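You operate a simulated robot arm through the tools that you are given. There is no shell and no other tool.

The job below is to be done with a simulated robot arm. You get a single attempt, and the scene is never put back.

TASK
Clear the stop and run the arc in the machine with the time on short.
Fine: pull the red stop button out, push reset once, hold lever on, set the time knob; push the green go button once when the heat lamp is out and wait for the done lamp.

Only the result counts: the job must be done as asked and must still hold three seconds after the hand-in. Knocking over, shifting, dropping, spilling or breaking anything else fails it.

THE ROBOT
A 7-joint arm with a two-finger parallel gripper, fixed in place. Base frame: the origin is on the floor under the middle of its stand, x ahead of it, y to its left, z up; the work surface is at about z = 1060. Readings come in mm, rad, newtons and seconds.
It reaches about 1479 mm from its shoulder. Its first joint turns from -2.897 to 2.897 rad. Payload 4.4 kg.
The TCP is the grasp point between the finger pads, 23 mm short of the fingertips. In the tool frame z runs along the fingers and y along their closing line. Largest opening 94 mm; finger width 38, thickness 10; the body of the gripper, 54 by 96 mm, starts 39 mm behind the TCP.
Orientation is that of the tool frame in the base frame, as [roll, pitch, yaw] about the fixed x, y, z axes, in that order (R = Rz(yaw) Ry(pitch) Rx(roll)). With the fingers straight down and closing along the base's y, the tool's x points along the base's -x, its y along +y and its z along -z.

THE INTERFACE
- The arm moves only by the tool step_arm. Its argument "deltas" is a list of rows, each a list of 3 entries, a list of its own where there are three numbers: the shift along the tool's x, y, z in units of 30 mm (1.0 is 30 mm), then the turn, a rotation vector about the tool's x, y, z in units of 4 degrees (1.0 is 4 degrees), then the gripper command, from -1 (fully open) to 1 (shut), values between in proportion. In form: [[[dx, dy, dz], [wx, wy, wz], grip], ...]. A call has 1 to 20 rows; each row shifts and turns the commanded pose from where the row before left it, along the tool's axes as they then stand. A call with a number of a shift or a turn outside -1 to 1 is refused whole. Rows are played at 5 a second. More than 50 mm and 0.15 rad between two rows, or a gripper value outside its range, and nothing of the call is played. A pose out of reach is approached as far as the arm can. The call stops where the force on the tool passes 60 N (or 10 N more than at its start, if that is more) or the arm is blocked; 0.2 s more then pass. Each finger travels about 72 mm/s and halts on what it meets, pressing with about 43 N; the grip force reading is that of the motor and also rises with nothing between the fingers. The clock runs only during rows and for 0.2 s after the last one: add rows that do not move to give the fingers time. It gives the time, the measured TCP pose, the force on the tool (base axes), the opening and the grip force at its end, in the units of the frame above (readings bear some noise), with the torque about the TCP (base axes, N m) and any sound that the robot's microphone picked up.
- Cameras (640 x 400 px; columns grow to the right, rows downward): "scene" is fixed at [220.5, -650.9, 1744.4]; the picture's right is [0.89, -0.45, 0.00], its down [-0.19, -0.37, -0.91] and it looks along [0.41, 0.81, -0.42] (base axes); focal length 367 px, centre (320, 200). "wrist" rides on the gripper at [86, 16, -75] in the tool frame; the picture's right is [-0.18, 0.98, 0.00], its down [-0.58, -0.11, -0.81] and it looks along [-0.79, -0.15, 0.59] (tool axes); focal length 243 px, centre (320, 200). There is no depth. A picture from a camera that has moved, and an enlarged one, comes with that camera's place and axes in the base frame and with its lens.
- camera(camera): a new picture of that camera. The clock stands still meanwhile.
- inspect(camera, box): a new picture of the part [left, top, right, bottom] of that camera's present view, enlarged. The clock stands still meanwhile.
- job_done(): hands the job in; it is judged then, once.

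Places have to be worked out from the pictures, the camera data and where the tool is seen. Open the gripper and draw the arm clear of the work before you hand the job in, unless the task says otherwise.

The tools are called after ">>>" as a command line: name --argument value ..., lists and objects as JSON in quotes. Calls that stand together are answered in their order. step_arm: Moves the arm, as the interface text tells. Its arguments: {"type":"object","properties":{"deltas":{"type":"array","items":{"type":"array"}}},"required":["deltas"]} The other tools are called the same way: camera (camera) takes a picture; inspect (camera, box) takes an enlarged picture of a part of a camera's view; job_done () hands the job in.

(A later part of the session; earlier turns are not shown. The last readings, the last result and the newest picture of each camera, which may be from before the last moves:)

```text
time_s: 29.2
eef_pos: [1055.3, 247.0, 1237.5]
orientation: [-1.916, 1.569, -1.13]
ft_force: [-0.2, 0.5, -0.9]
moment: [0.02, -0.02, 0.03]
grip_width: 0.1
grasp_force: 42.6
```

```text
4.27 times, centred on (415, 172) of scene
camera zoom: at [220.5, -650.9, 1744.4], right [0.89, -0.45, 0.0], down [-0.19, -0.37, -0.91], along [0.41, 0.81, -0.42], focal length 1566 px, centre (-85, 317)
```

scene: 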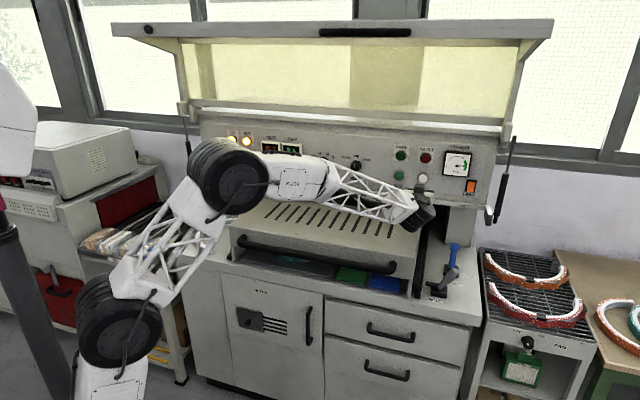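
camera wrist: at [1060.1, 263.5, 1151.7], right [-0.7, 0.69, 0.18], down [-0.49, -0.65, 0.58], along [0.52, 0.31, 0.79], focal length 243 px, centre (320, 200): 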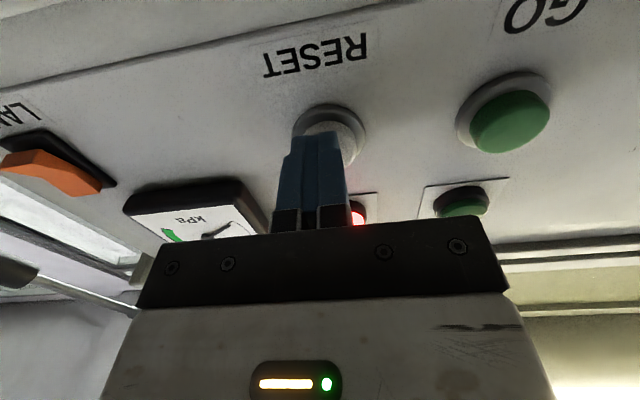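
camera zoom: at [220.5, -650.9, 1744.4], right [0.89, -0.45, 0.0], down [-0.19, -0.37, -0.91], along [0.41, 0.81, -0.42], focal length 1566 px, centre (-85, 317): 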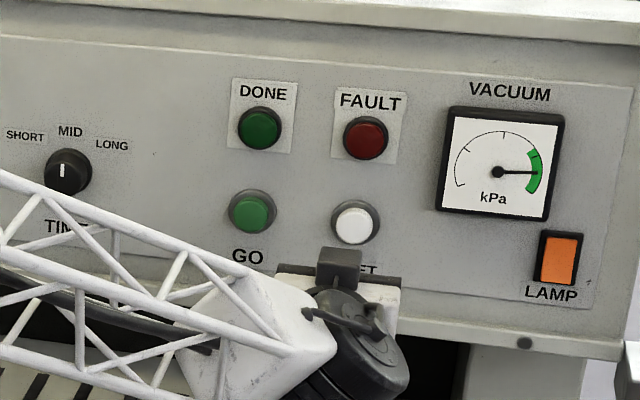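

FAULT is out, HEAT lamp is on (35 °C and rising) and the vacuum is in the green. Next the HOLD lever: I back off, shift right and pitch the tool back down to get a close look at it.

>>> step_arm --deltas '[[[0, -0.38, -1], [0, 0, 0], 1], [[0, -0.38, -1], [0, 0, 0], 1], [[0, -0.38, -1], [0, 0, 0], 1], [[0, -0.38, -1], [0, 0, 0], 1], [[0, -0.38, -1], [0, 0, 0], 1], [[0, -0.38, -1], [0, 0, 0], 1], [[0, -0.38, -1], [0, 0, 0], 1], [[0, -0.38, -1], [0, 0, 0], 1], [[0, -0.38, -0.7], [0, 0, 0], 1], [[0, 0, 0], [0, 1, 0], 1], [[0, 0, 0], [0, 1, 0], 1], [[0, 0, 0], [0, 1, 0], 1], [[0, 0, 0], [0, 1, 0], 1], [[0, 0, 0], [0, 1, 0], 1], [[0, 0, 0], [0, 1, 0], 1], [[0, 0, 0], [0, 1, 0], 1], [[0, 0, 0], [0, 1, 0], 1], [[0, 0, 0], [0, 1, 0], 1], [[0, 0, 0], [0, 1, 0], 1], [[0, 0, 0], [0, 1, 0], 1]]'

>>> step_arm --deltas '[[[0, 0, 0], [0, 1, 0], 1], [[0, 0, 0], [0, 1, 0], 1], [[0, 0, 0], [0, 1, 0], 1], [[0, 0, 0], [0, 1, 0], 1], [[0, 0, 0], [0, 1, 0], 1], [[0, 0, 0], [0, 1, 0], 1], [[0, 0, 0], [0, 1, 0], 1], [[0, 0, 0], [0, 1, 0], 1], [[0, 0, 0], [0, 1, 0], 1], [[0, 0, 0], [0, 1, 0], 1], [[0, 0, 0], [0, 1, 0], 1], [[0, 0, 0], [0, 0.5, 0], 1]]'

>>> camera --camera "scene"

>>> camera --camera "wrist"

```text
time_s: 33.4
eef_pos: [946.4, -12.9, 1238.2]
orientation: [-3.141, 0.802, -2.355]
ft_force: [-0.3, 0.1, -0.3]
moment: [0.04, 0.01, 0.06]
grip_width: 0.0
grasp_force: 42.7
```

```text
time_s: 36.0
eef_pos: [931.9, -20.6, 1208.6]
orientation: [3.017, 0.242, -2.355]
ft_force: [0.3, 0.0, -1.4]
moment: [0.03, -0.02, 0.06]
grip_width: 0.2
grasp_force: 42.5
out of reach, approached as far as the arm can: row 7, 8, 9, 10, 11
```

```text
taken
```

scene: 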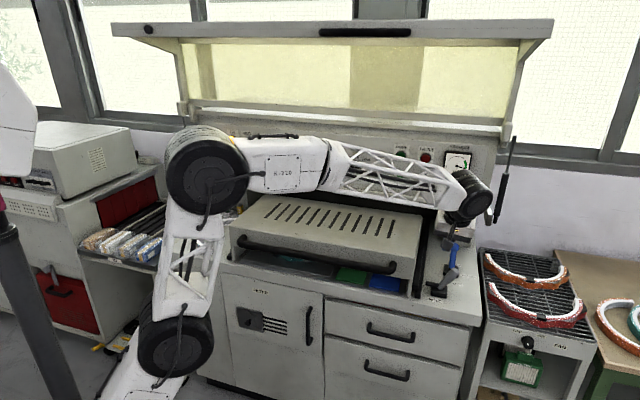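

```text
taken
camera wrist: at [855.6, -88.4, 1261.3], right [-0.59, 0.79, 0.16], down [0.41, 0.12, 0.9], along [0.7, 0.6, -0.4], focal length 243 px, centre (320, 200)
```

wrist: 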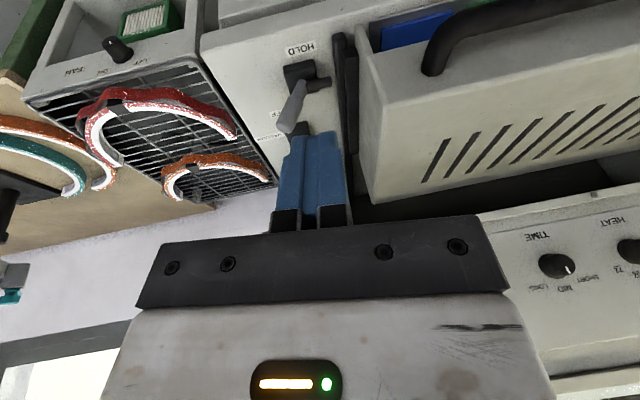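

The pitch stopped about 14° short of vertical because of the arm's limits, but the lever is in view. I inspect it.

>>> inspect --camera "wrist" --box '[240, 20, 400, 150]'

>>> inspect --camera "scene" --box '[410, 220, 490, 310]'

```text
3.08 times, centred on (320, 85) of wrist
camera zoom: at [855.6, -88.4, 1261.3], right [-0.59, 0.79, 0.16], down [0.41, 0.12, 0.9], along [0.7, 0.6, -0.4], focal length 746 px, centre (320, 554)
```

zoom: 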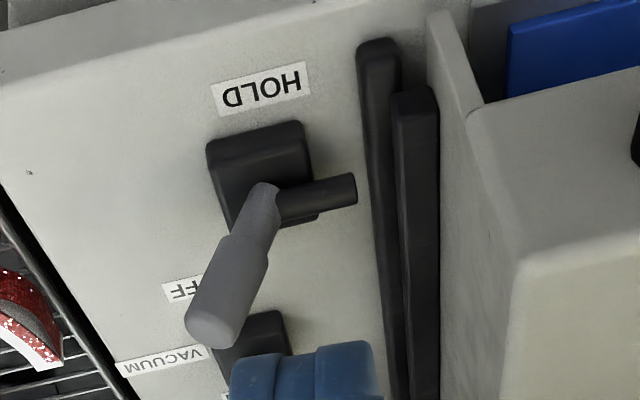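

```text
4.44 times, centred on (450, 265) of scene
camera zoom: at [220.5, -650.9, 1744.4], right [0.89, -0.45, 0.0], down [-0.19, -0.37, -0.91], along [0.41, 0.81, -0.42], focal length 1631 px, centre (-258, -89)
```

zoom: 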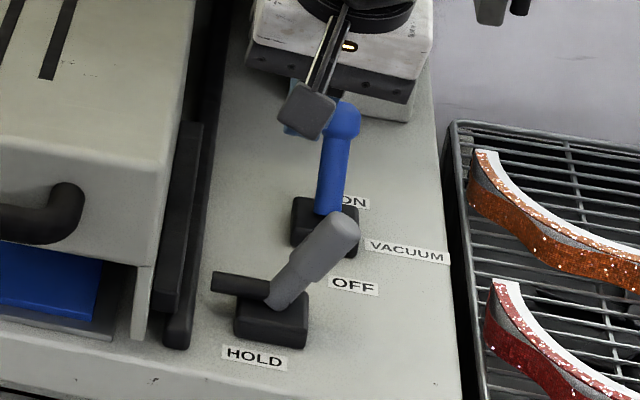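

The lever leans right (away from the lid) with its clamp rod short of the lid's rail, so it must be swung left towards the lid. I first pitch the tool back by 20° into reachable range and re-check the pose.

>>> step_arm --deltas '[[[0, 0, 0], [0, -1, 0], 1], [[0, 0, 0], [0, -1, 0], 1], [[0, 0, 0], [0, -1, 0], 1], [[0, 0, 0], [0, -1, 0], 1], [[0, 0, 0], [0, -1, 0], 1], [[0, 0, 0], [0, 0, 0], 1]]'

>>> inspect --camera "scene" --box '[210, 120, 310, 190]'

```text
time_s: 37.4
eef_pos: [932.5, -20.0, 1207.4]
orientation: [3.001, 0.55, -2.4]
ft_force: [-0.1, -0.3, -0.4]
moment: [-0.01, -0.01, -0.01]
grip_width: 0.2
grasp_force: 43.1
```

```text
5.71 times, centred on (260, 155) of scene
camera zoom: at [220.5, -650.9, 1744.4], right [0.89, -0.45, 0.0], down [-0.19, -0.37, -0.91], along [0.41, 0.81, -0.42], focal length 2097 px, centre (663, 457)
```

zoom: 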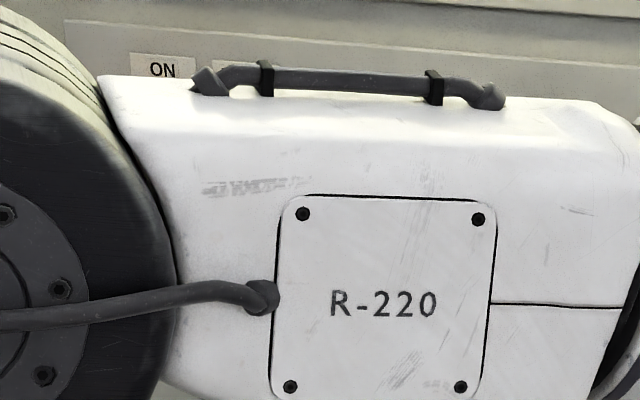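

The commanded pose re-syncs with the measured one. I level the roll (about 8°) and move to a point above and to the right of the HOLD lever at z ≈ 1090.

>>> step_arm --deltas '[[[0, 0, 0], [1, 0, 0], 1], [[0, 0, 0], [1, 0, 0], 1], [[-0.427, -0.342, 0.77], [0, 0, 0], 1], [[-0.427, -0.342, 0.77], [0, 0, 0], 1], [[-0.427, -0.342, 0.77], [0, 0, 0], 1], [[-0.427, -0.342, 0.77], [0, 0, 0], 1], [[-0.427, -0.342, 0.77], [0, 0, 0], 1], [[-0.427, -0.342, 0.77], [0, 0, 0], 1], [[-0.427, -0.342, 0.77], [0, 0, 0], 1], [[-0.427, -0.342, 0.77], [0, 0, 0], 1], [[-0.427, -0.342, 0.77], [0, 0, 0], 1]]'

>>> camera --camera "wrist"

>>> inspect --camera "scene" --box '[380, 170, 500, 310]'

```text
time_s: 39.8
eef_pos: [1145.8, 49.4, 1091.9]
orientation: [3.139, 0.552, -2.398]
ft_force: [0.3, -0.7, 1.3]
moment: [0.01, -0.01, 0.0]
grip_width: 0.0
grasp_force: 42.4
```

```text
taken
camera wrist: at [1052.1, -13.8, 1110.4], right [-0.55, 0.83, 0.1], down [0.13, -0.03, 0.99], along [0.83, 0.56, -0.09], focal length 243 px, centre (320, 200)
```

wrist: 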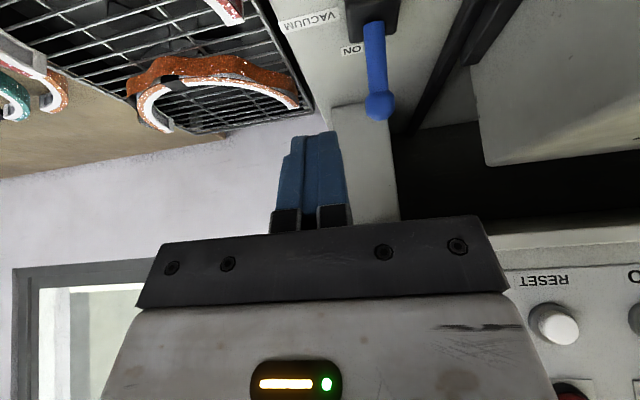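

```text
2.86 times, centred on (440, 240) of scene
camera zoom: at [220.5, -650.9, 1744.4], right [0.89, -0.45, 0.0], down [-0.19, -0.37, -0.91], along [0.41, 0.81, -0.42], focal length 1049 px, centre (-23, 86)
```

zoom: 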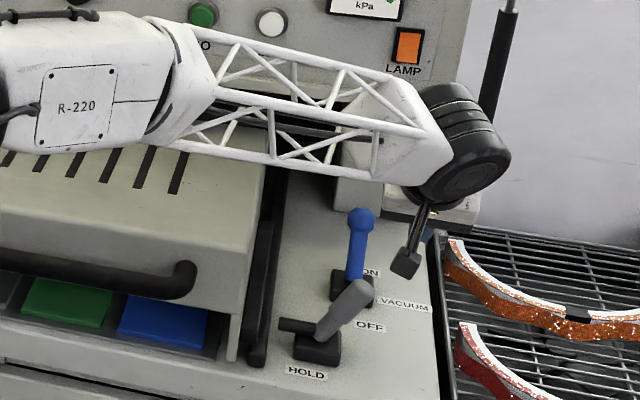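

Above and right of the lever as planned. I lower about 125 mm vertically so the fingertips sit beside the handle.

>>> step_arm --deltas '[[[0.436, 0, 0.71], [0, 0, 0], 1], [[0.436, 0, 0.71], [0, 0, 0], 1], [[0.436, 0, 0.71], [0, 0, 0], 1]]'

>>> camera --camera "scene"

>>> camera --camera "wrist"

```text
time_s: 40.6
eef_pos: [1146.9, 51.3, 1017.6]
orientation: [-3.139, 0.552, -2.4]
ft_force: [0.3, -0.4, 0.3]
moment: [0.01, 0.03, 0.02]
grip_width: 0.3
grasp_force: 42.7
```

```text
taken
```

scene: 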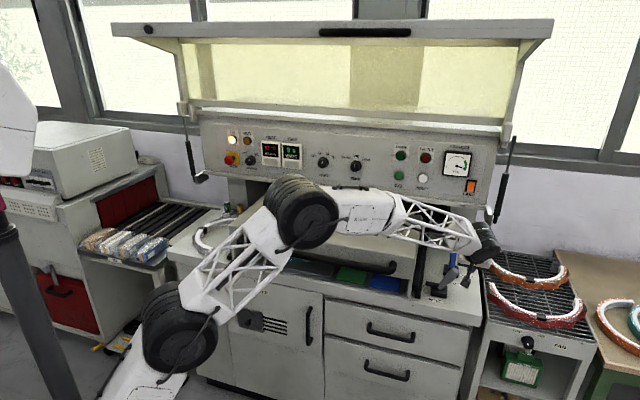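

```text
taken
camera wrist: at [1052.6, -13.0, 1035.3], right [-0.55, 0.83, 0.1], down [0.13, -0.03, 0.99], along [0.83, 0.56, -0.09], focal length 243 px, centre (320, 200)
```

wrist: 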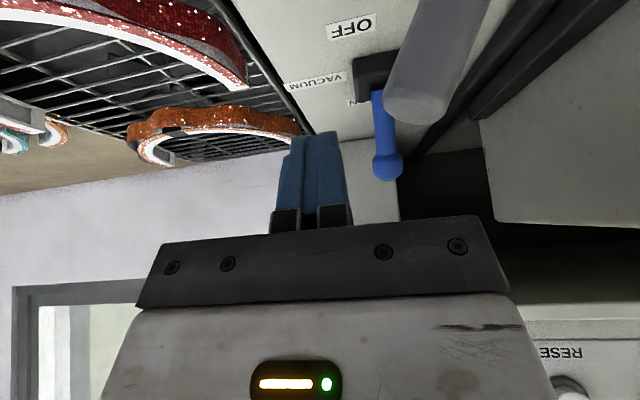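

The lever's handle is about 40–48 mm to the left (+y) of the closed fingers, so there is clearance. I lower another 50 mm.

>>> step_arm --deltas '[[[0.436, 0, 0.71], [0, 0, 0], 1], [[0.436, 0, 0.71], [0, 0, 0], 1]]'

>>> camera --camera "wrist"

>>> inspect --camera "scene" --box '[400, 210, 500, 310]'

```text
time_s: 41.2
eef_pos: [1145.4, 52.7, 964.7]
orientation: [3.139, 0.551, -2.4]
ft_force: [-0.1, 0.3, 1.2]
moment: [-0.01, 0.04, 0.03]
grip_width: 0.1
grasp_force: 42.6
```

```text
taken
camera wrist: at [1052.2, -12.1, 983.3], right [-0.55, 0.83, 0.1], down [0.13, -0.03, 0.99], along [0.83, 0.56, -0.09], focal length 243 px, centre (320, 200)
```

wrist: 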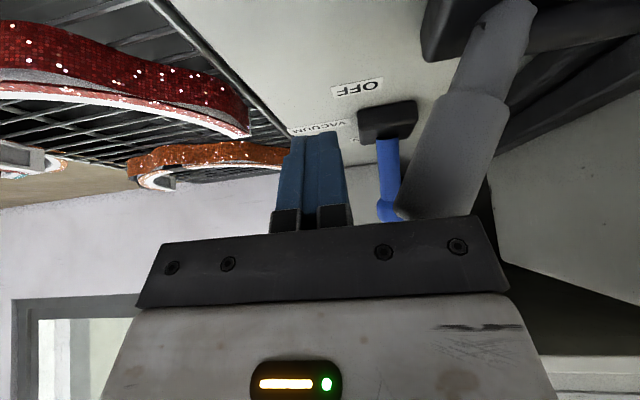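

```text
4.00 times, centred on (450, 260) of scene
camera zoom: at [220.5, -650.9, 1744.4], right [0.89, -0.45, 0.0], down [-0.19, -0.37, -0.91], along [0.41, 0.81, -0.42], focal length 1468 px, centre (-200, -40)
```

zoom: 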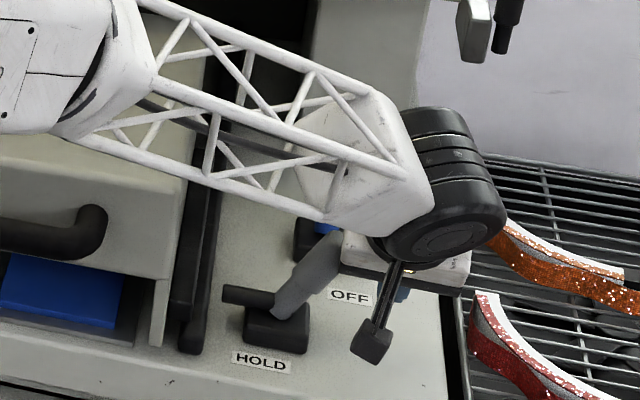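

The handle is to the fingers' left with a small gap. I push in the +y direction (towards the lid) in 8–10 mm steps, watching the force.

>>> step_arm --deltas '[[[0, 0.33, 0], [0, 0, 0], 1], [[0, 0.33, 0], [0, 0, 0], 1], [[0, 0.33, 0], [0, 0, 0], 1]]'

>>> camera --camera "wrist"

>>> inspect --camera "scene" --box '[400, 210, 500, 310]'

```text
time_s: 42.0
eef_pos: [1127.2, 74.0, 966.9]
orientation: [3.141, 0.553, -2.398]
ft_force: [5.1, -6.4, 5.5]
moment: [0.14, 0.16, -0.01]
grip_width: 0.1
grasp_force: 42.3
```

```text
taken
camera wrist: at [1033.1, 8.9, 984.9], right [-0.55, 0.83, 0.1], down [0.13, -0.03, 0.99], along [0.83, 0.56, -0.09], focal length 243 px, centre (320, 200)
```

wrist: 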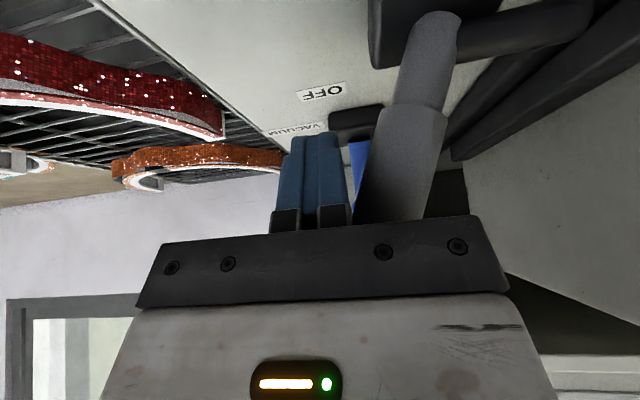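

```text
4.00 times, centred on (450, 260) of scene
camera zoom: at [220.5, -650.9, 1744.4], right [0.89, -0.45, 0.0], down [-0.19, -0.37, -0.91], along [0.41, 0.81, -0.42], focal length 1468 px, centre (-200, -40)
```

zoom: 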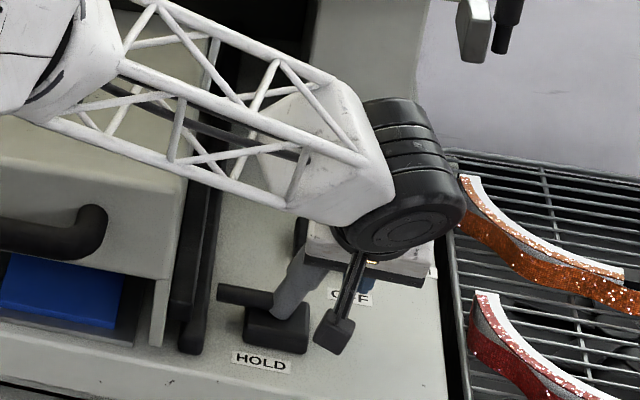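

Contact made with about 8 N sideways and a little upward push, so the handle's end may be touching the gripper body. I raise 12 mm and continue to push left.

>>> step_arm --deltas '[[[-0.21, 0, -0.34], [0, 0, 0], 1], [[0, 0.33, 0], [0, 0, 0], 1], [[0, 0.33, 0], [0, 0, 0], 1]]'

>>> camera --camera "wrist"

>>> inspect --camera "scene" --box '[400, 210, 500, 310]'

```text
time_s: 42.8
eef_pos: [1112.3, 87.5, 978.2]
orientation: [3.14, 0.553, -2.401]
ft_force: [1.4, -3.3, 1.3]
moment: [0.03, 0.03, 0.03]
grip_width: 0.1
grasp_force: 42.8
```

```text
taken
camera wrist: at [1019.4, 23.0, 996.2], right [-0.55, 0.83, 0.1], down [0.13, -0.03, 0.99], along [0.83, 0.56, -0.09], focal length 243 px, centre (320, 200)
```

wrist: 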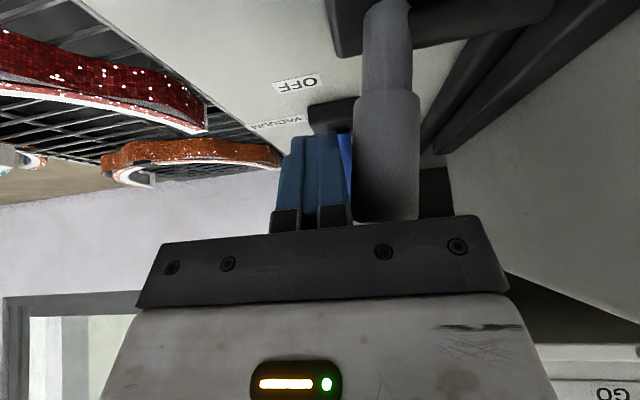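

```text
4.00 times, centred on (450, 260) of scene
camera zoom: at [220.5, -650.9, 1744.4], right [0.89, -0.45, 0.0], down [-0.19, -0.37, -0.91], along [0.41, 0.81, -0.42], focal length 1468 px, centre (-200, -40)
```

zoom: 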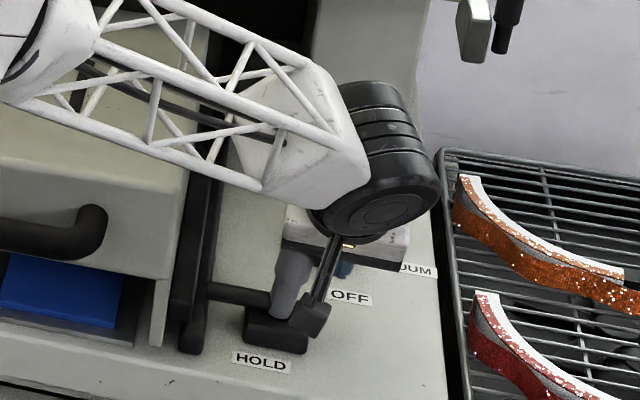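

The lever is rotating easily and is now close to upright. I keep pushing left.

>>> step_arm --deltas '[[[0, 0.33, 0], [0, 0, 0], 1], [[0, 0.33, 0], [0, 0, 0], 1]]'

>>> camera --camera "wrist"

>>> inspect --camera "scene" --box '[400, 210, 500, 310]'

```text
time_s: 43.4
eef_pos: [1097.6, 102.4, 977.7]
orientation: [3.139, 0.551, -2.4]
ft_force: [-1.1, -0.5, 0.5]
moment: [0.04, 0.02, 0.01]
grip_width: 0.0
grasp_force: 42.3
```

```text
taken
camera wrist: at [1005.7, 38.2, 996.2], right [-0.55, 0.83, 0.1], down [0.13, -0.03, 0.99], along [0.82, 0.56, -0.09], focal length 243 px, centre (320, 200)
```

wrist: 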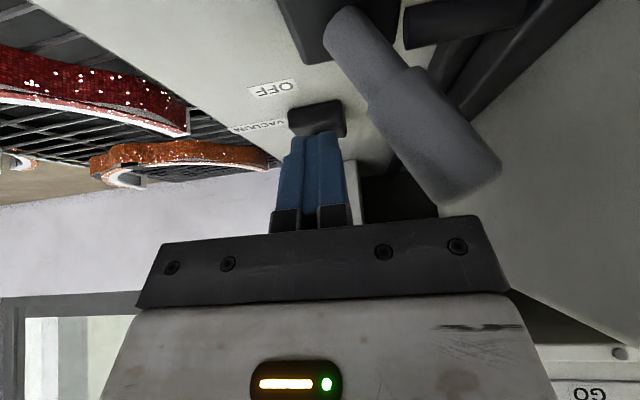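

```text
4.00 times, centred on (450, 260) of scene
camera zoom: at [220.5, -650.9, 1744.4], right [0.89, -0.45, 0.0], down [-0.19, -0.37, -0.91], along [0.41, 0.81, -0.42], focal length 1468 px, centre (-200, -40)
```

zoom: 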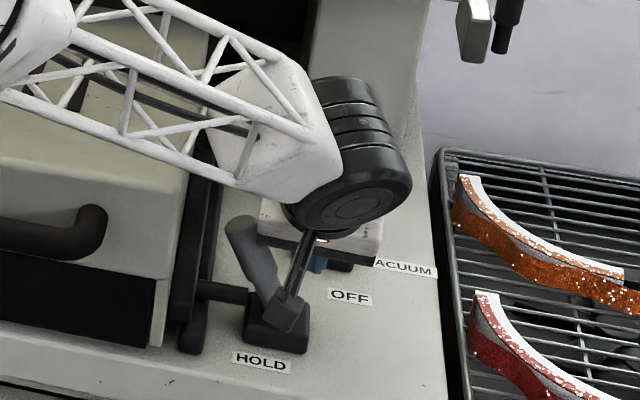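

The lever snapped over to the left and its bolt now reaches into the lid's rail. Something changed under the lid too, so I look at the whole scene.

>>> camera --camera "scene"

>>> inspect --camera "scene" --box '[215, 125, 305, 185]'

>>> inspect --camera "scene" --box '[220, 230, 440, 310]'

```text
taken
```

scene: 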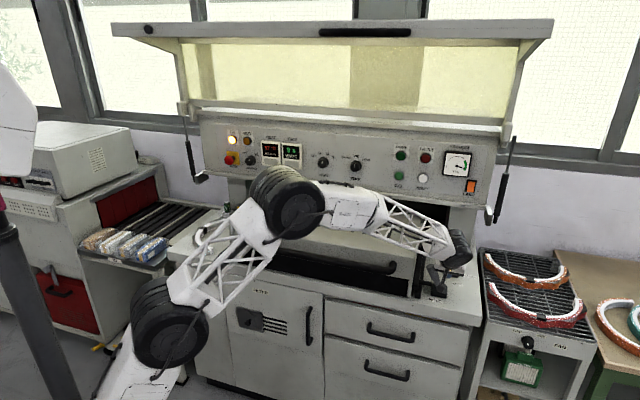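

```text
6.67 times, centred on (260, 155) of scene
camera zoom: at [220.5, -650.9, 1744.4], right [0.89, -0.45, 0.0], down [-0.19, -0.37, -0.91], along [0.41, 0.81, -0.42], focal length 2447 px, centre (720, 500)
```

zoom: 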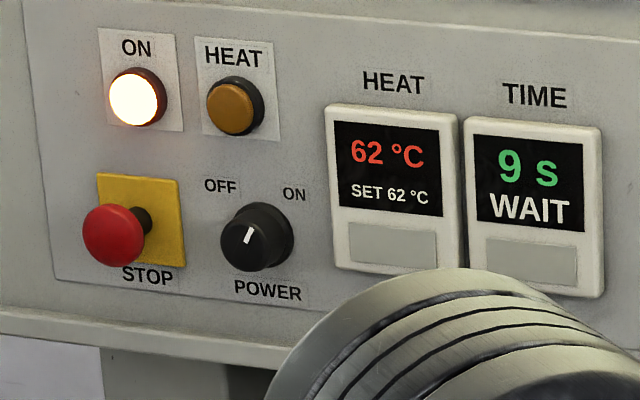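

```text
2.91 times, centred on (330, 270) of scene
camera zoom: at [220.5, -650.9, 1744.4], right [0.89, -0.45, 0.0], down [-0.19, -0.37, -0.91], along [0.41, 0.81, -0.42], focal length 1068 px, centre (291, -4)
```

zoom: 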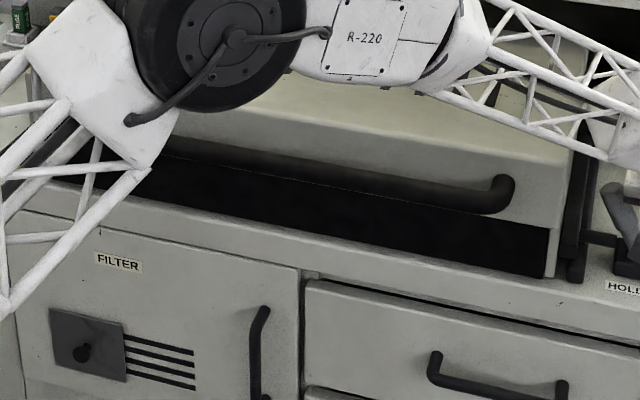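

HOLD is on, the heater has reached 62 °C and the HEAT lamp is out. Next is the TIME knob: I rise straight up from the lever and pitch the tool towards the panel again.

>>> step_arm --deltas '[[[-0.52, 0, -0.85], [0, 0, 0], 1], [[-0.52, 0, -0.85], [0, 0, 0], 1], [[-0.52, 0, -0.85], [0, 0, 0], 1], [[-0.52, 0, -0.85], [0, 0, 0], 1], [[-0.52, 0, -0.85], [0, 0, 0], 1], [[-0.52, 0, -0.85], [0, 0, 0], 1], [[-0.52, 0, -0.85], [0, 0, 0], 1], [[-0.52, 0, -0.85], [0, 0, 0], 1], [[0, 0, 0], [0, -1, 0], 1], [[0, 0, 0], [0, -1, 0], 1], [[0, 0, 0], [0, -1, 0], 1], [[0, 0, 0], [0, -1, 0], 1], [[0, 0, 0], [0, -1, 0], 1], [[0, 0, 0], [0, -1, 0], 1], [[0, 0, 0], [0, -1, 0], 1], [[0, 0, 0], [0, -1, 0], 1], [[0, 0, 0], [0, -1, 0], 1], [[0, 0, 0], [0, -1, 0], 1]]'

>>> camera --camera "scene"

```text
time_s: 47.2
eef_pos: [1099.6, 102.2, 1218.1]
orientation: [3.138, 1.251, -2.4]
ft_force: [0.3, -0.9, 0.1]
moment: [-0.01, 0.01, 0.0]
grip_width: 0.2
grasp_force: 42.4
```

```text
taken
```

scene: 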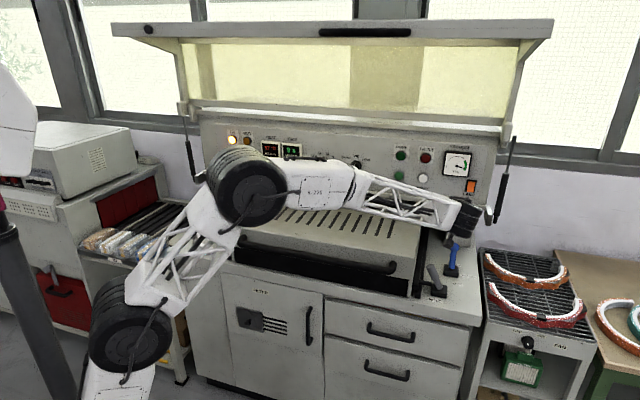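

The lever stays to the left. I finish pitching to level, correct yaw, and move left to the front of the TIME knob, opening the fingers part-way.

>>> step_arm --deltas '[[[0, 0, 0], [0, -0.916, 0], 1], [[0, 0, 0], [0, -0.916, 0], 1], [[0, 0, 0], [0, -0.916, 0], 1], [[0, 0, 0], [0, -0.916, 0], 1], [[0, 0, 0], [0, -0.916, 0], 1], [[0, 0, 0], [-0.62, 0, 0], 1], [[-0.11, 0.982, 0.175], [0, 0, 0], 1], [[-0.11, 0.982, 0.175], [0, 0, 0], 1], [[-0.11, 0.982, 0.175], [0, 0, 0], 1], [[-0.11, 0.982, 0.175], [0, 0, 0], 1], [[-0.11, 0.982, 0.175], [0, 0, 0], 1], [[-0.11, 0.982, 0.175], [0, 0, 0], 1], [[-0.11, 0.982, 0.175], [0, 0, 0], 1], [[-0.11, 0.982, 0.175], [0, 0, 0], 1], [[-0.11, 0.982, 0.175], [0, 0, 0], 1], [[-0.11, 0.982, 0.175], [0, 0, 0], 1], [[-0.11, 0.982, 0.175], [0, 0, 0], 1], [[-0.11, 0.982, 0.175], [0, 0, 0], -0.3], [[-0.11, 0.982, 0.175], [0, 0, 0], -0.3]]'

>>> camera --camera "wrist"

>>> inspect --camera "scene" --box '[300, 130, 400, 200]'

```text
time_s: 51.2
eef_pos: [875.9, 420.6, 1259.8]
orientation: [2.388, 1.569, -3.108]
ft_force: [-0.3, 0.2, -0.5]
moment: [0.0, -0.01, -0.03]
grip_width: 61.3
grasp_force: 0.1
```

```text
taken
camera wrist: at [812.1, 378.8, 1173.9], right [-0.7, 0.69, 0.19], down [-0.49, -0.65, 0.58], along [0.52, 0.31, 0.79], focal length 243 px, centre (320, 200)
```

wrist: 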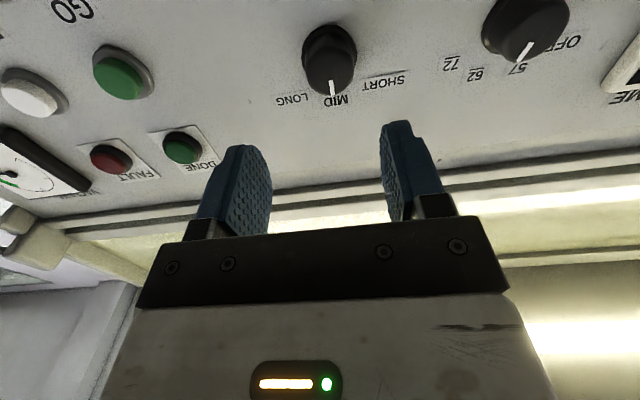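

```text
5.71 times, centred on (350, 165) of scene
camera zoom: at [220.5, -650.9, 1744.4], right [0.89, -0.45, 0.0], down [-0.19, -0.37, -0.91], along [0.41, 0.81, -0.42], focal length 2097 px, centre (149, 400)
```

zoom: 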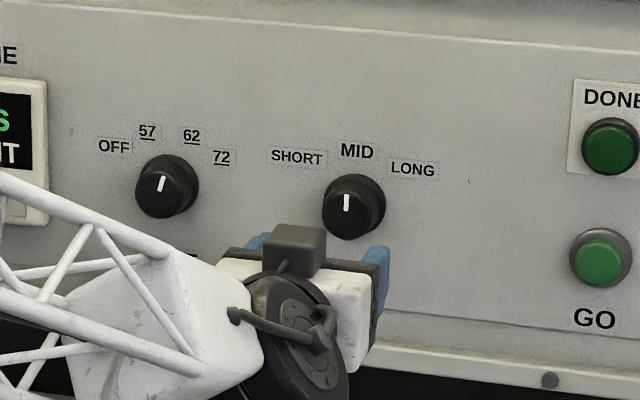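

The TIME knob is ~110 mm ahead and about 8 mm towards +y. I shift over, advance 55 mm and look again.

>>> step_arm --deltas '[[[0, 0.27, 0], [0, 0, 0], -0.3], [[0, 0, 0.9], [0, 0, 0], -0.3], [[0, 0, 0.9], [0, 0, 0], -0.3], [[0, 0, 0], [0, 0, 0], -0.3]]'

>>> camera --camera "wrist"

```text
time_s: 52.2
eef_pos: [907.4, 465.0, 1262.3]
orientation: [2.394, 1.569, -3.103]
ft_force: [0.3, 0.1, -0.5]
moment: [0.01, 0.0, -0.01]
grip_width: 60.8
grasp_force: 0.0
```

```text
taken
camera wrist: at [843.7, 423.2, 1175.6], right [-0.7, 0.69, 0.19], down [-0.49, -0.65, 0.58], along [0.52, 0.31, 0.79], focal length 243 px, centre (320, 200)
```

wrist: 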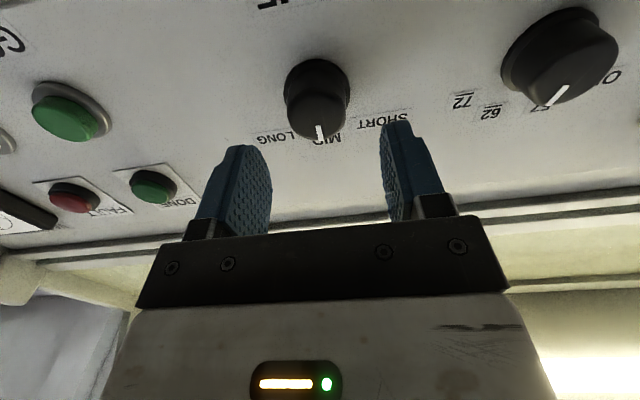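

The knob is almost exactly on the axis now (about 55 mm ahead). I pre-rotate the gripper +44° about its axis, so the turn to SHORT ends near its neutral position.

>>> step_arm --deltas '[[[0, -0.07, 0], [0, 0, 1], -0.3], [[0, 0, 0], [0, 0, 1], -0.3], [[0, 0, 0], [0, 0, 1], -0.3], [[0, 0, 0], [0, 0, 1], -0.3], [[0, 0, 0], [0, 0, 1], -0.3], [[0, 0, 0], [0, 0, 1], -0.3], [[0, 0, 0], [0, 0, 1], -0.3], [[0, 0, 0], [0, 0, 1], -0.3], [[0, 0, 0], [0, 0, 1], -0.3], [[0, 0, 0], [0, 0, 1], -0.3], [[0, 0, 0], [0, 0, 1], -0.3], [[0, 0, 0], [0, 0, 0], -0.3]]'

>>> camera --camera "wrist"

>>> inspect --camera "scene" --box '[300, 130, 400, 200]'

```text
time_s: 54.8
eef_pos: [910.7, 463.1, 1260.1]
orientation: [1.572, 0.8, 2.359]
ft_force: [-0.1, 0.1, 0.5]
moment: [-0.01, 0.02, -0.02]
grip_width: 61.2
grasp_force: 0.1
```

```text
taken
camera wrist: at [806.8, 460.5, 1209.6], right [-0.41, 0.41, 0.82], down [-0.23, -0.91, 0.34], along [0.88, -0.05, 0.46], focal length 243 px, centre (320, 200)
```

wrist: 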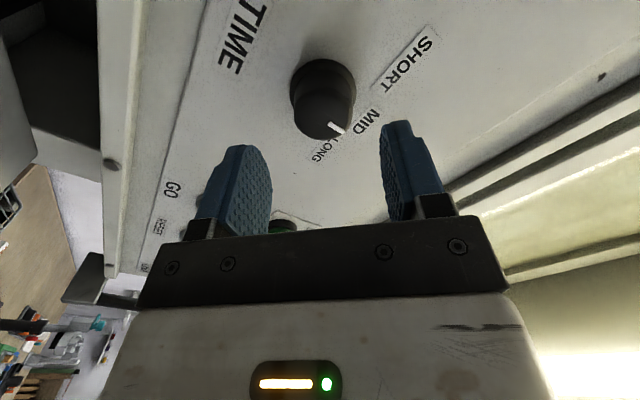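

```text
5.71 times, centred on (350, 165) of scene
camera zoom: at [220.5, -650.9, 1744.4], right [0.89, -0.45, 0.0], down [-0.19, -0.37, -0.91], along [0.41, 0.81, -0.42], focal length 2097 px, centre (149, 400)
```

zoom: 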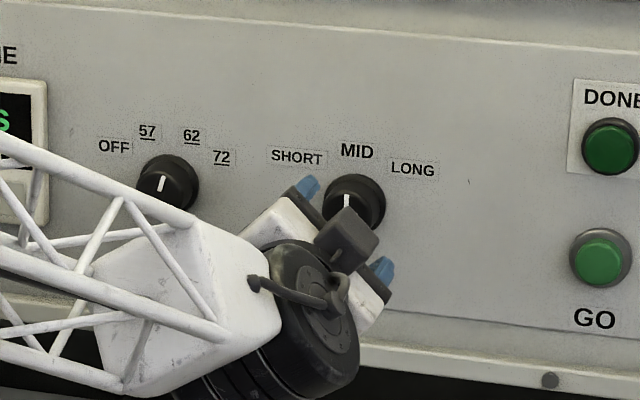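

Still aligned with the knob after the rotation. I advance 46 mm so the pads straddle the knob.

>>> step_arm --deltas '[[[0, 0, 0.77], [0, 0, 0], -0.3], [[0, 0, 0.77], [0, 0, 0], -0.3], [[0, 0, 0], [0, 0, 0], -0.3]]'

>>> camera --camera "wrist"

```text
time_s: 55.6
eef_pos: [943.7, 494.9, 1260.3]
orientation: [1.572, 0.802, 2.36]
ft_force: [0.5, 0.4, -0.6]
moment: [-0.02, 0.0, 0.0]
grip_width: 60.9
grasp_force: 0.1
```

```text
taken
camera wrist: at [839.6, 493.2, 1209.9], right [-0.41, 0.41, 0.82], down [-0.23, -0.91, 0.34], along [0.88, -0.05, 0.47], focal length 243 px, centre (320, 200)
```

wrist: 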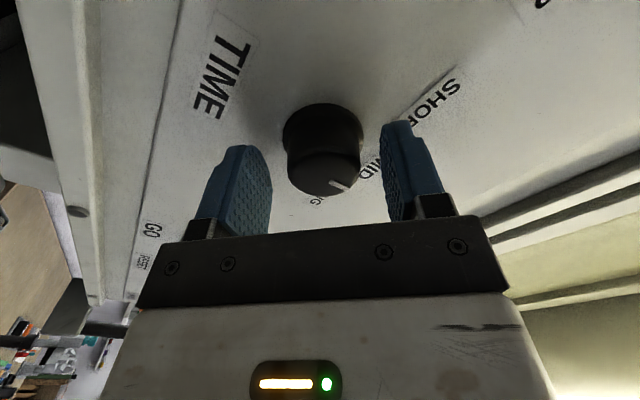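

The pads overlap about 17 mm of the knob. I close on it.

>>> step_arm --deltas '[[[0, 0, 0.1], [0, 0, 0], -0.3], [[0, 0, 0], [0, 0, 0], 1], [[0, 0, 0], [0, 0, 0], 1], [[0, 0, 0], [0, 0, 0], 1], [[0, 0, 0], [0, 0, 0], 1]]'

>>> camera --camera "wrist"

```text
time_s: 56.8
eef_pos: [943.7, 497.5, 1262.1]
orientation: [1.572, 0.802, 2.36]
ft_force: [-17.2, 11.9, 9.5]
moment: [0.04, -0.06, 0.53]
grip_width: 41.4
grasp_force: 45.1
```

```text
taken
camera wrist: at [841.2, 496.2, 1210.9], right [-0.41, 0.41, 0.82], down [-0.23, -0.91, 0.34], along [0.88, -0.04, 0.47], focal length 243 px, centre (320, 200)
```

wrist: 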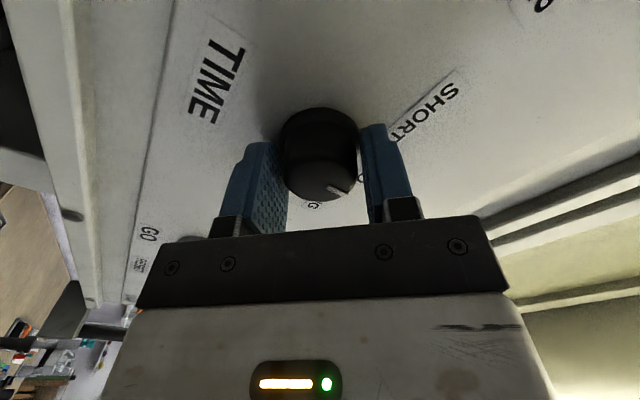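

Gripped at 41 mm with a slight sideways load; I shift 1.5 mm to relieve it and turn counter-clockwise 24° to begin with.

>>> step_arm --deltas '[[[0, 0.06, 0], [0, 0, -1], 1], [[0, 0, 0], [0, 0, -1], 1], [[0, 0, 0], [0, 0, -1], 1], [[0, 0, 0], [0, 0, -1], 1], [[0, 0, 0], [0, 0, -1], 1], [[0, 0, 0], [0, 0, -1], 1]]'

>>> camera --camera "wrist"

>>> inspect --camera "scene" --box '[215, 125, 315, 195]'

```text
time_s: 58.2
eef_pos: [943.8, 498.9, 1262.2]
orientation: [1.577, 1.223, 2.361]
ft_force: [12.2, 8.5, 7.3]
moment: [0.14, -0.13, -0.15]
grip_width: 41.1
grasp_force: 45.4
```

```text
taken
camera wrist: at [859.6, 476.8, 1186.1], right [-0.61, 0.61, 0.51], down [-0.36, -0.78, 0.51], along [0.71, 0.13, 0.69], focal length 243 px, centre (320, 200)
```

wrist: 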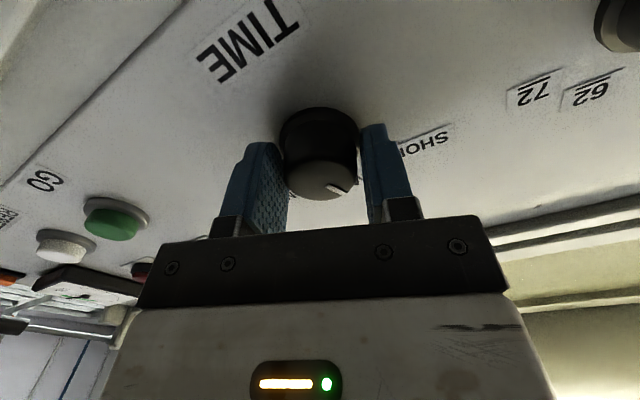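

```text
5.71 times, centred on (265, 160) of scene
camera zoom: at [220.5, -650.9, 1744.4], right [0.89, -0.45, 0.0], down [-0.19, -0.37, -0.91], along [0.41, 0.81, -0.42], focal length 2097 px, centre (634, 429)
```

zoom: 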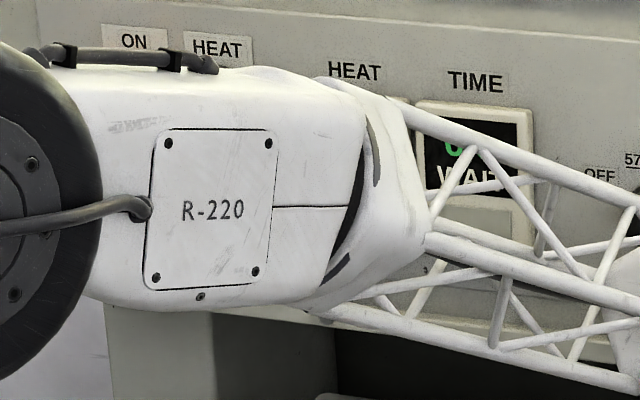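

The knob turns with the gripper (the mark keeps its place in the wrist view). I turn the remaining 28°.

>>> step_arm --deltas '[[[0, 0, 0], [0, 0, -1], 1], [[0, 0, 0], [0, 0, -1], 1], [[0, 0, 0], [0, 0, -1], 1], [[0, 0, 0], [0, 0, -1], 1], [[0, 0, 0], [0, 0, -1], 1], [[0, 0, 0], [0, 0, -1], 1], [[0, 0, 0], [0, 0, -1], 1]]'

>>> camera --camera "wrist"

>>> inspect --camera "scene" --box '[255, 125, 395, 205]'

```text
time_s: 59.8
eef_pos: [943.1, 496.7, 1260.9]
orientation: [-1.591, 1.431, -0.804]
ft_force: [1.8, -16.8, -5.3]
moment: [0.48, 0.42, -0.25]
grip_width: 41.5
grasp_force: 45.2
```

```text
taken
camera wrist: at [888.3, 447.5, 1173.1], right [-0.71, 0.71, 0.05], down [-0.55, -0.59, 0.59], along [0.45, 0.39, 0.8], focal length 243 px, centre (320, 200)
```

wrist: 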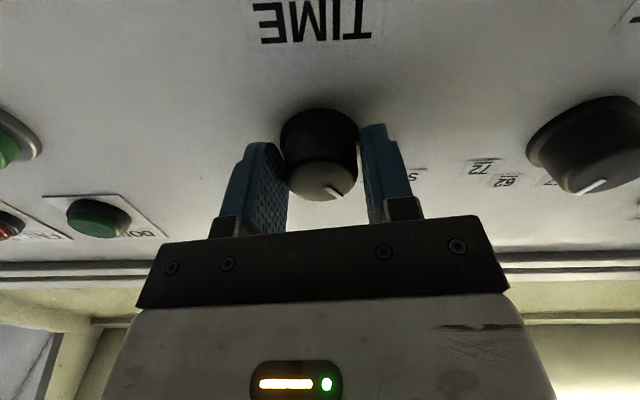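

```text
4.57 times, centred on (325, 165) of scene
camera zoom: at [220.5, -650.9, 1744.4], right [0.89, -0.45, 0.0], down [-0.19, -0.37, -0.91], along [0.41, 0.81, -0.42], focal length 1678 px, centre (297, 360)
```

zoom: 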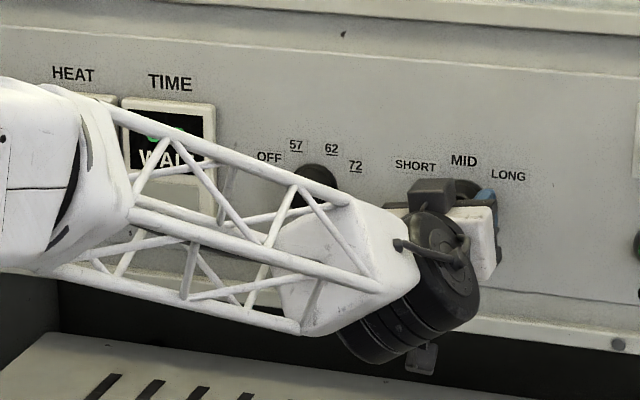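

A resisting torque of about 0.64 N·m appeared at the end with slight slip, so the knob has probably reached its end position. I open, back off and check the pointer.

>>> step_arm --deltas '[[[0, 0, 0], [0, 0, 0], -0.3], [[0, 0, 0], [0, 0, 0], -0.3], [[0, 0, 0], [0, 0, 0], -0.3], [[0, 0, -0.9], [0, 0, 0], -0.3], [[0, 0, -0.9], [0, 0, 0], -0.3], [[0, 0, -0.9], [0, 0, 0], -0.3], [[0, 0, -0.9], [0, 0, 0], -0.3]]'

>>> camera --camera "wrist"

>>> inspect --camera "scene" --box '[255, 125, 395, 205]'

>>> inspect --camera "wrist" --box '[240, 0, 440, 130]'

```text
time_s: 61.4
eef_pos: [867.0, 421.1, 1259.3]
orientation: [-1.59, 1.434, -0.801]
ft_force: [0.2, 0.1, 0.8]
moment: [0.02, 0.0, -0.03]
grip_width: 60.9
grasp_force: 0.0
```

```text
taken
camera wrist: at [811.9, 371.7, 1172.7], right [-0.71, 0.71, 0.05], down [-0.55, -0.59, 0.59], along [0.45, 0.39, 0.8], focal length 243 px, centre (320, 200)
```

wrist: 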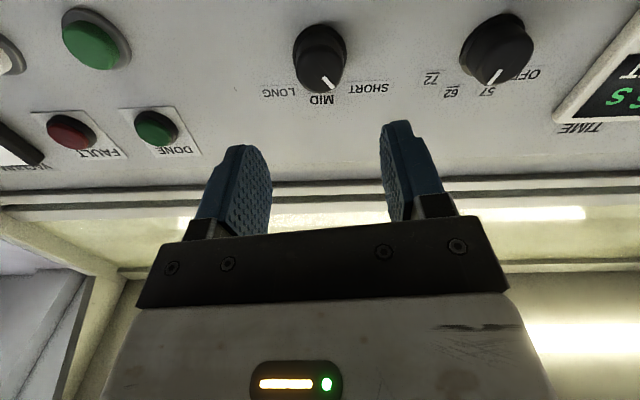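

```text
4.57 times, centred on (325, 165) of scene
camera zoom: at [220.5, -650.9, 1744.4], right [0.89, -0.45, 0.0], down [-0.19, -0.37, -0.91], along [0.41, 0.81, -0.42], focal length 1678 px, centre (297, 360)
```

zoom: 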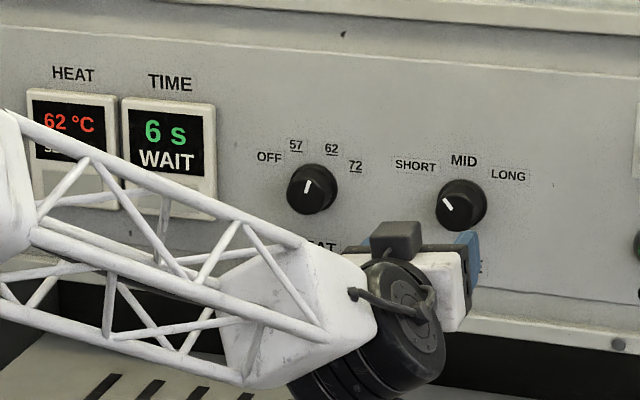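

```text
3.08 times, centred on (340, 65) of wrist
camera zoom: at [811.9, 371.7, 1172.7], right [-0.71, 0.71, 0.05], down [-0.55, -0.59, 0.59], along [0.45, 0.39, 0.8], focal length 746 px, centre (258, 615)
```

zoom: 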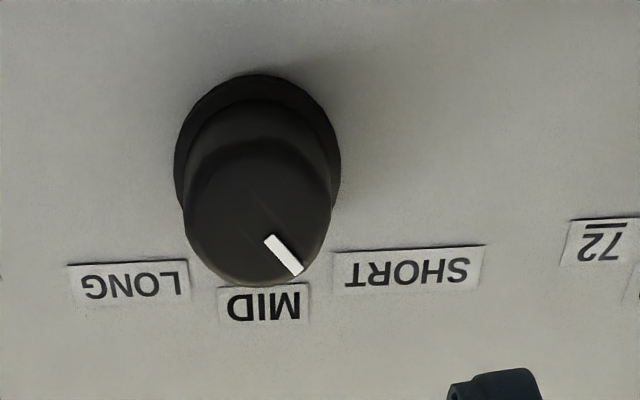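

The display now reads 6 s and the pointer is at SHORT. I straighten the roll (8°), close the fingers, and move right to the front of the GO button (about (1075, 387, 1238)).

>>> step_arm --deltas '[[[0, 0, 0], [0, 0, 1], 0.2], [[0, 0, 0], [0, 0, 1], 1], [[0.118, -0.95, 0.1], [0, 0, 0], 1], [[0.118, -0.95, 0.1], [0, 0, 0], 1], [[0.118, -0.95, 0.1], [0, 0, 0], 1], [[0.118, -0.95, 0.1], [0, 0, 0], 1], [[0.118, -0.95, 0.1], [0, 0, 0], 1], [[0.118, -0.95, 0.1], [0, 0, 0], 1], [[0, 0, 0], [0, 0, 0], 1]]'

>>> camera --camera "wrist"

>>> camera --camera "scene"

>>> inspect --camera "scene" --box '[215, 125, 315, 195]'

```text
time_s: 63.4
eef_pos: [999.6, 315.3, 1241.2]
orientation: [2.43, 1.568, -3.067]
ft_force: [1.0, -0.2, 0.1]
moment: [-0.02, 0.0, 0.01]
grip_width: 0.0
grasp_force: 42.4
```

```text
taken
camera wrist: at [937.3, 273.7, 1154.4], right [-0.7, 0.69, 0.19], down [-0.49, -0.65, 0.58], along [0.52, 0.31, 0.79], focal length 243 px, centre (320, 200)
```

wrist: 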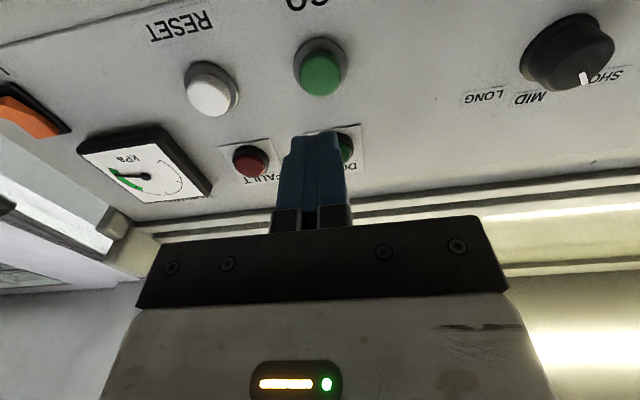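

```text
taken
```

scene: 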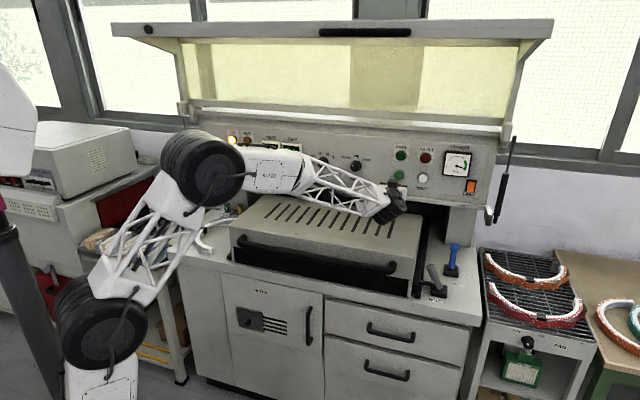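

```text
5.71 times, centred on (265, 160) of scene
camera zoom: at [220.5, -650.9, 1744.4], right [0.89, -0.45, 0.0], down [-0.19, -0.37, -0.91], along [0.41, 0.81, -0.42], focal length 2097 px, centre (634, 429)
```

zoom: 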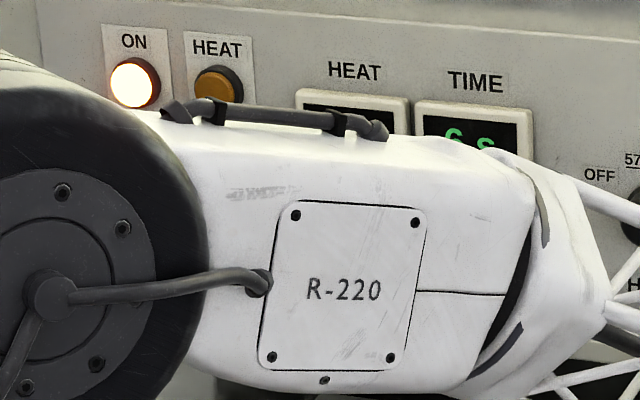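

The HEAT lamp is out and GO is exactly on the tool axis, about 105 mm ahead of the TCP. I advance 72 mm to just short of it.

>>> step_arm --deltas '[[[0, 0, 0.8], [0, 0, 0], 1], [[0, 0, 0.8], [0, 0, 0], 1], [[0, 0, 0.8], [0, 0, 0], 1], [[0, 0, 0], [0, 0, 0], 1]]'

>>> camera --camera "wrist"

>>> inspect --camera "scene" --box '[215, 125, 315, 195]'

```text
time_s: 64.4
eef_pos: [1051.5, 366.7, 1239.9]
orientation: [2.385, 1.569, -3.112]
ft_force: [-0.7, -0.7, 0.3]
moment: [0.01, 0.0, 0.02]
grip_width: 0.0
grasp_force: 41.8
```

```text
taken
camera wrist: at [987.6, 324.3, 1153.9], right [-0.7, 0.69, 0.19], down [-0.49, -0.65, 0.58], along [0.52, 0.31, 0.79], focal length 243 px, centre (320, 200)
```

wrist: 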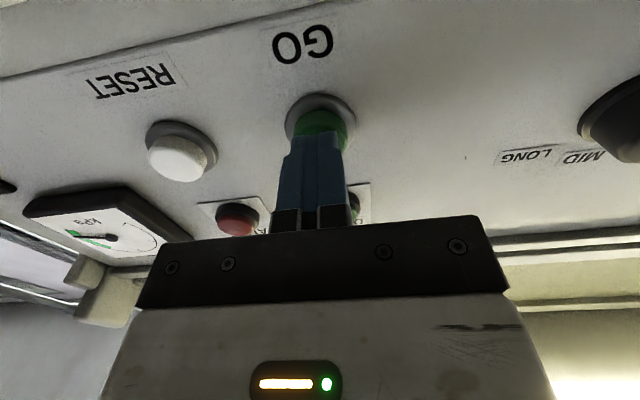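

```text
5.71 times, centred on (265, 160) of scene
camera zoom: at [220.5, -650.9, 1744.4], right [0.89, -0.45, 0.0], down [-0.19, -0.37, -0.91], along [0.41, 0.81, -0.42], focal length 2097 px, centre (634, 429)
```

zoom: 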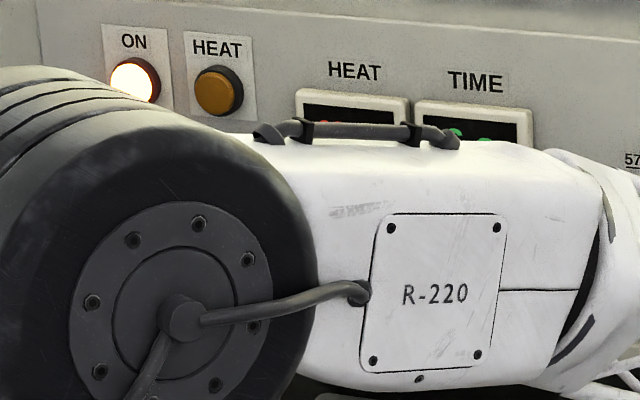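

HEAT lamp is still out and the fingers are square in front of GO. I press forward in small steps until the click.

>>> step_arm --deltas '[[[0, 0, 0.2], [0, 0, 0], 1], [[0, 0, 0.13], [0, 0, 0], 1]]'

```text
time_s: 65.0
eef_pos: [1059.0, 371.4, 1240.4]
orientation: [2.39, 1.569, -3.107]
ft_force: [-2.5, -0.9, 0.7]
moment: [-0.01, 0.0, -0.01]
grip_width: 0.2
grasp_force: 42.4
heard: click
```

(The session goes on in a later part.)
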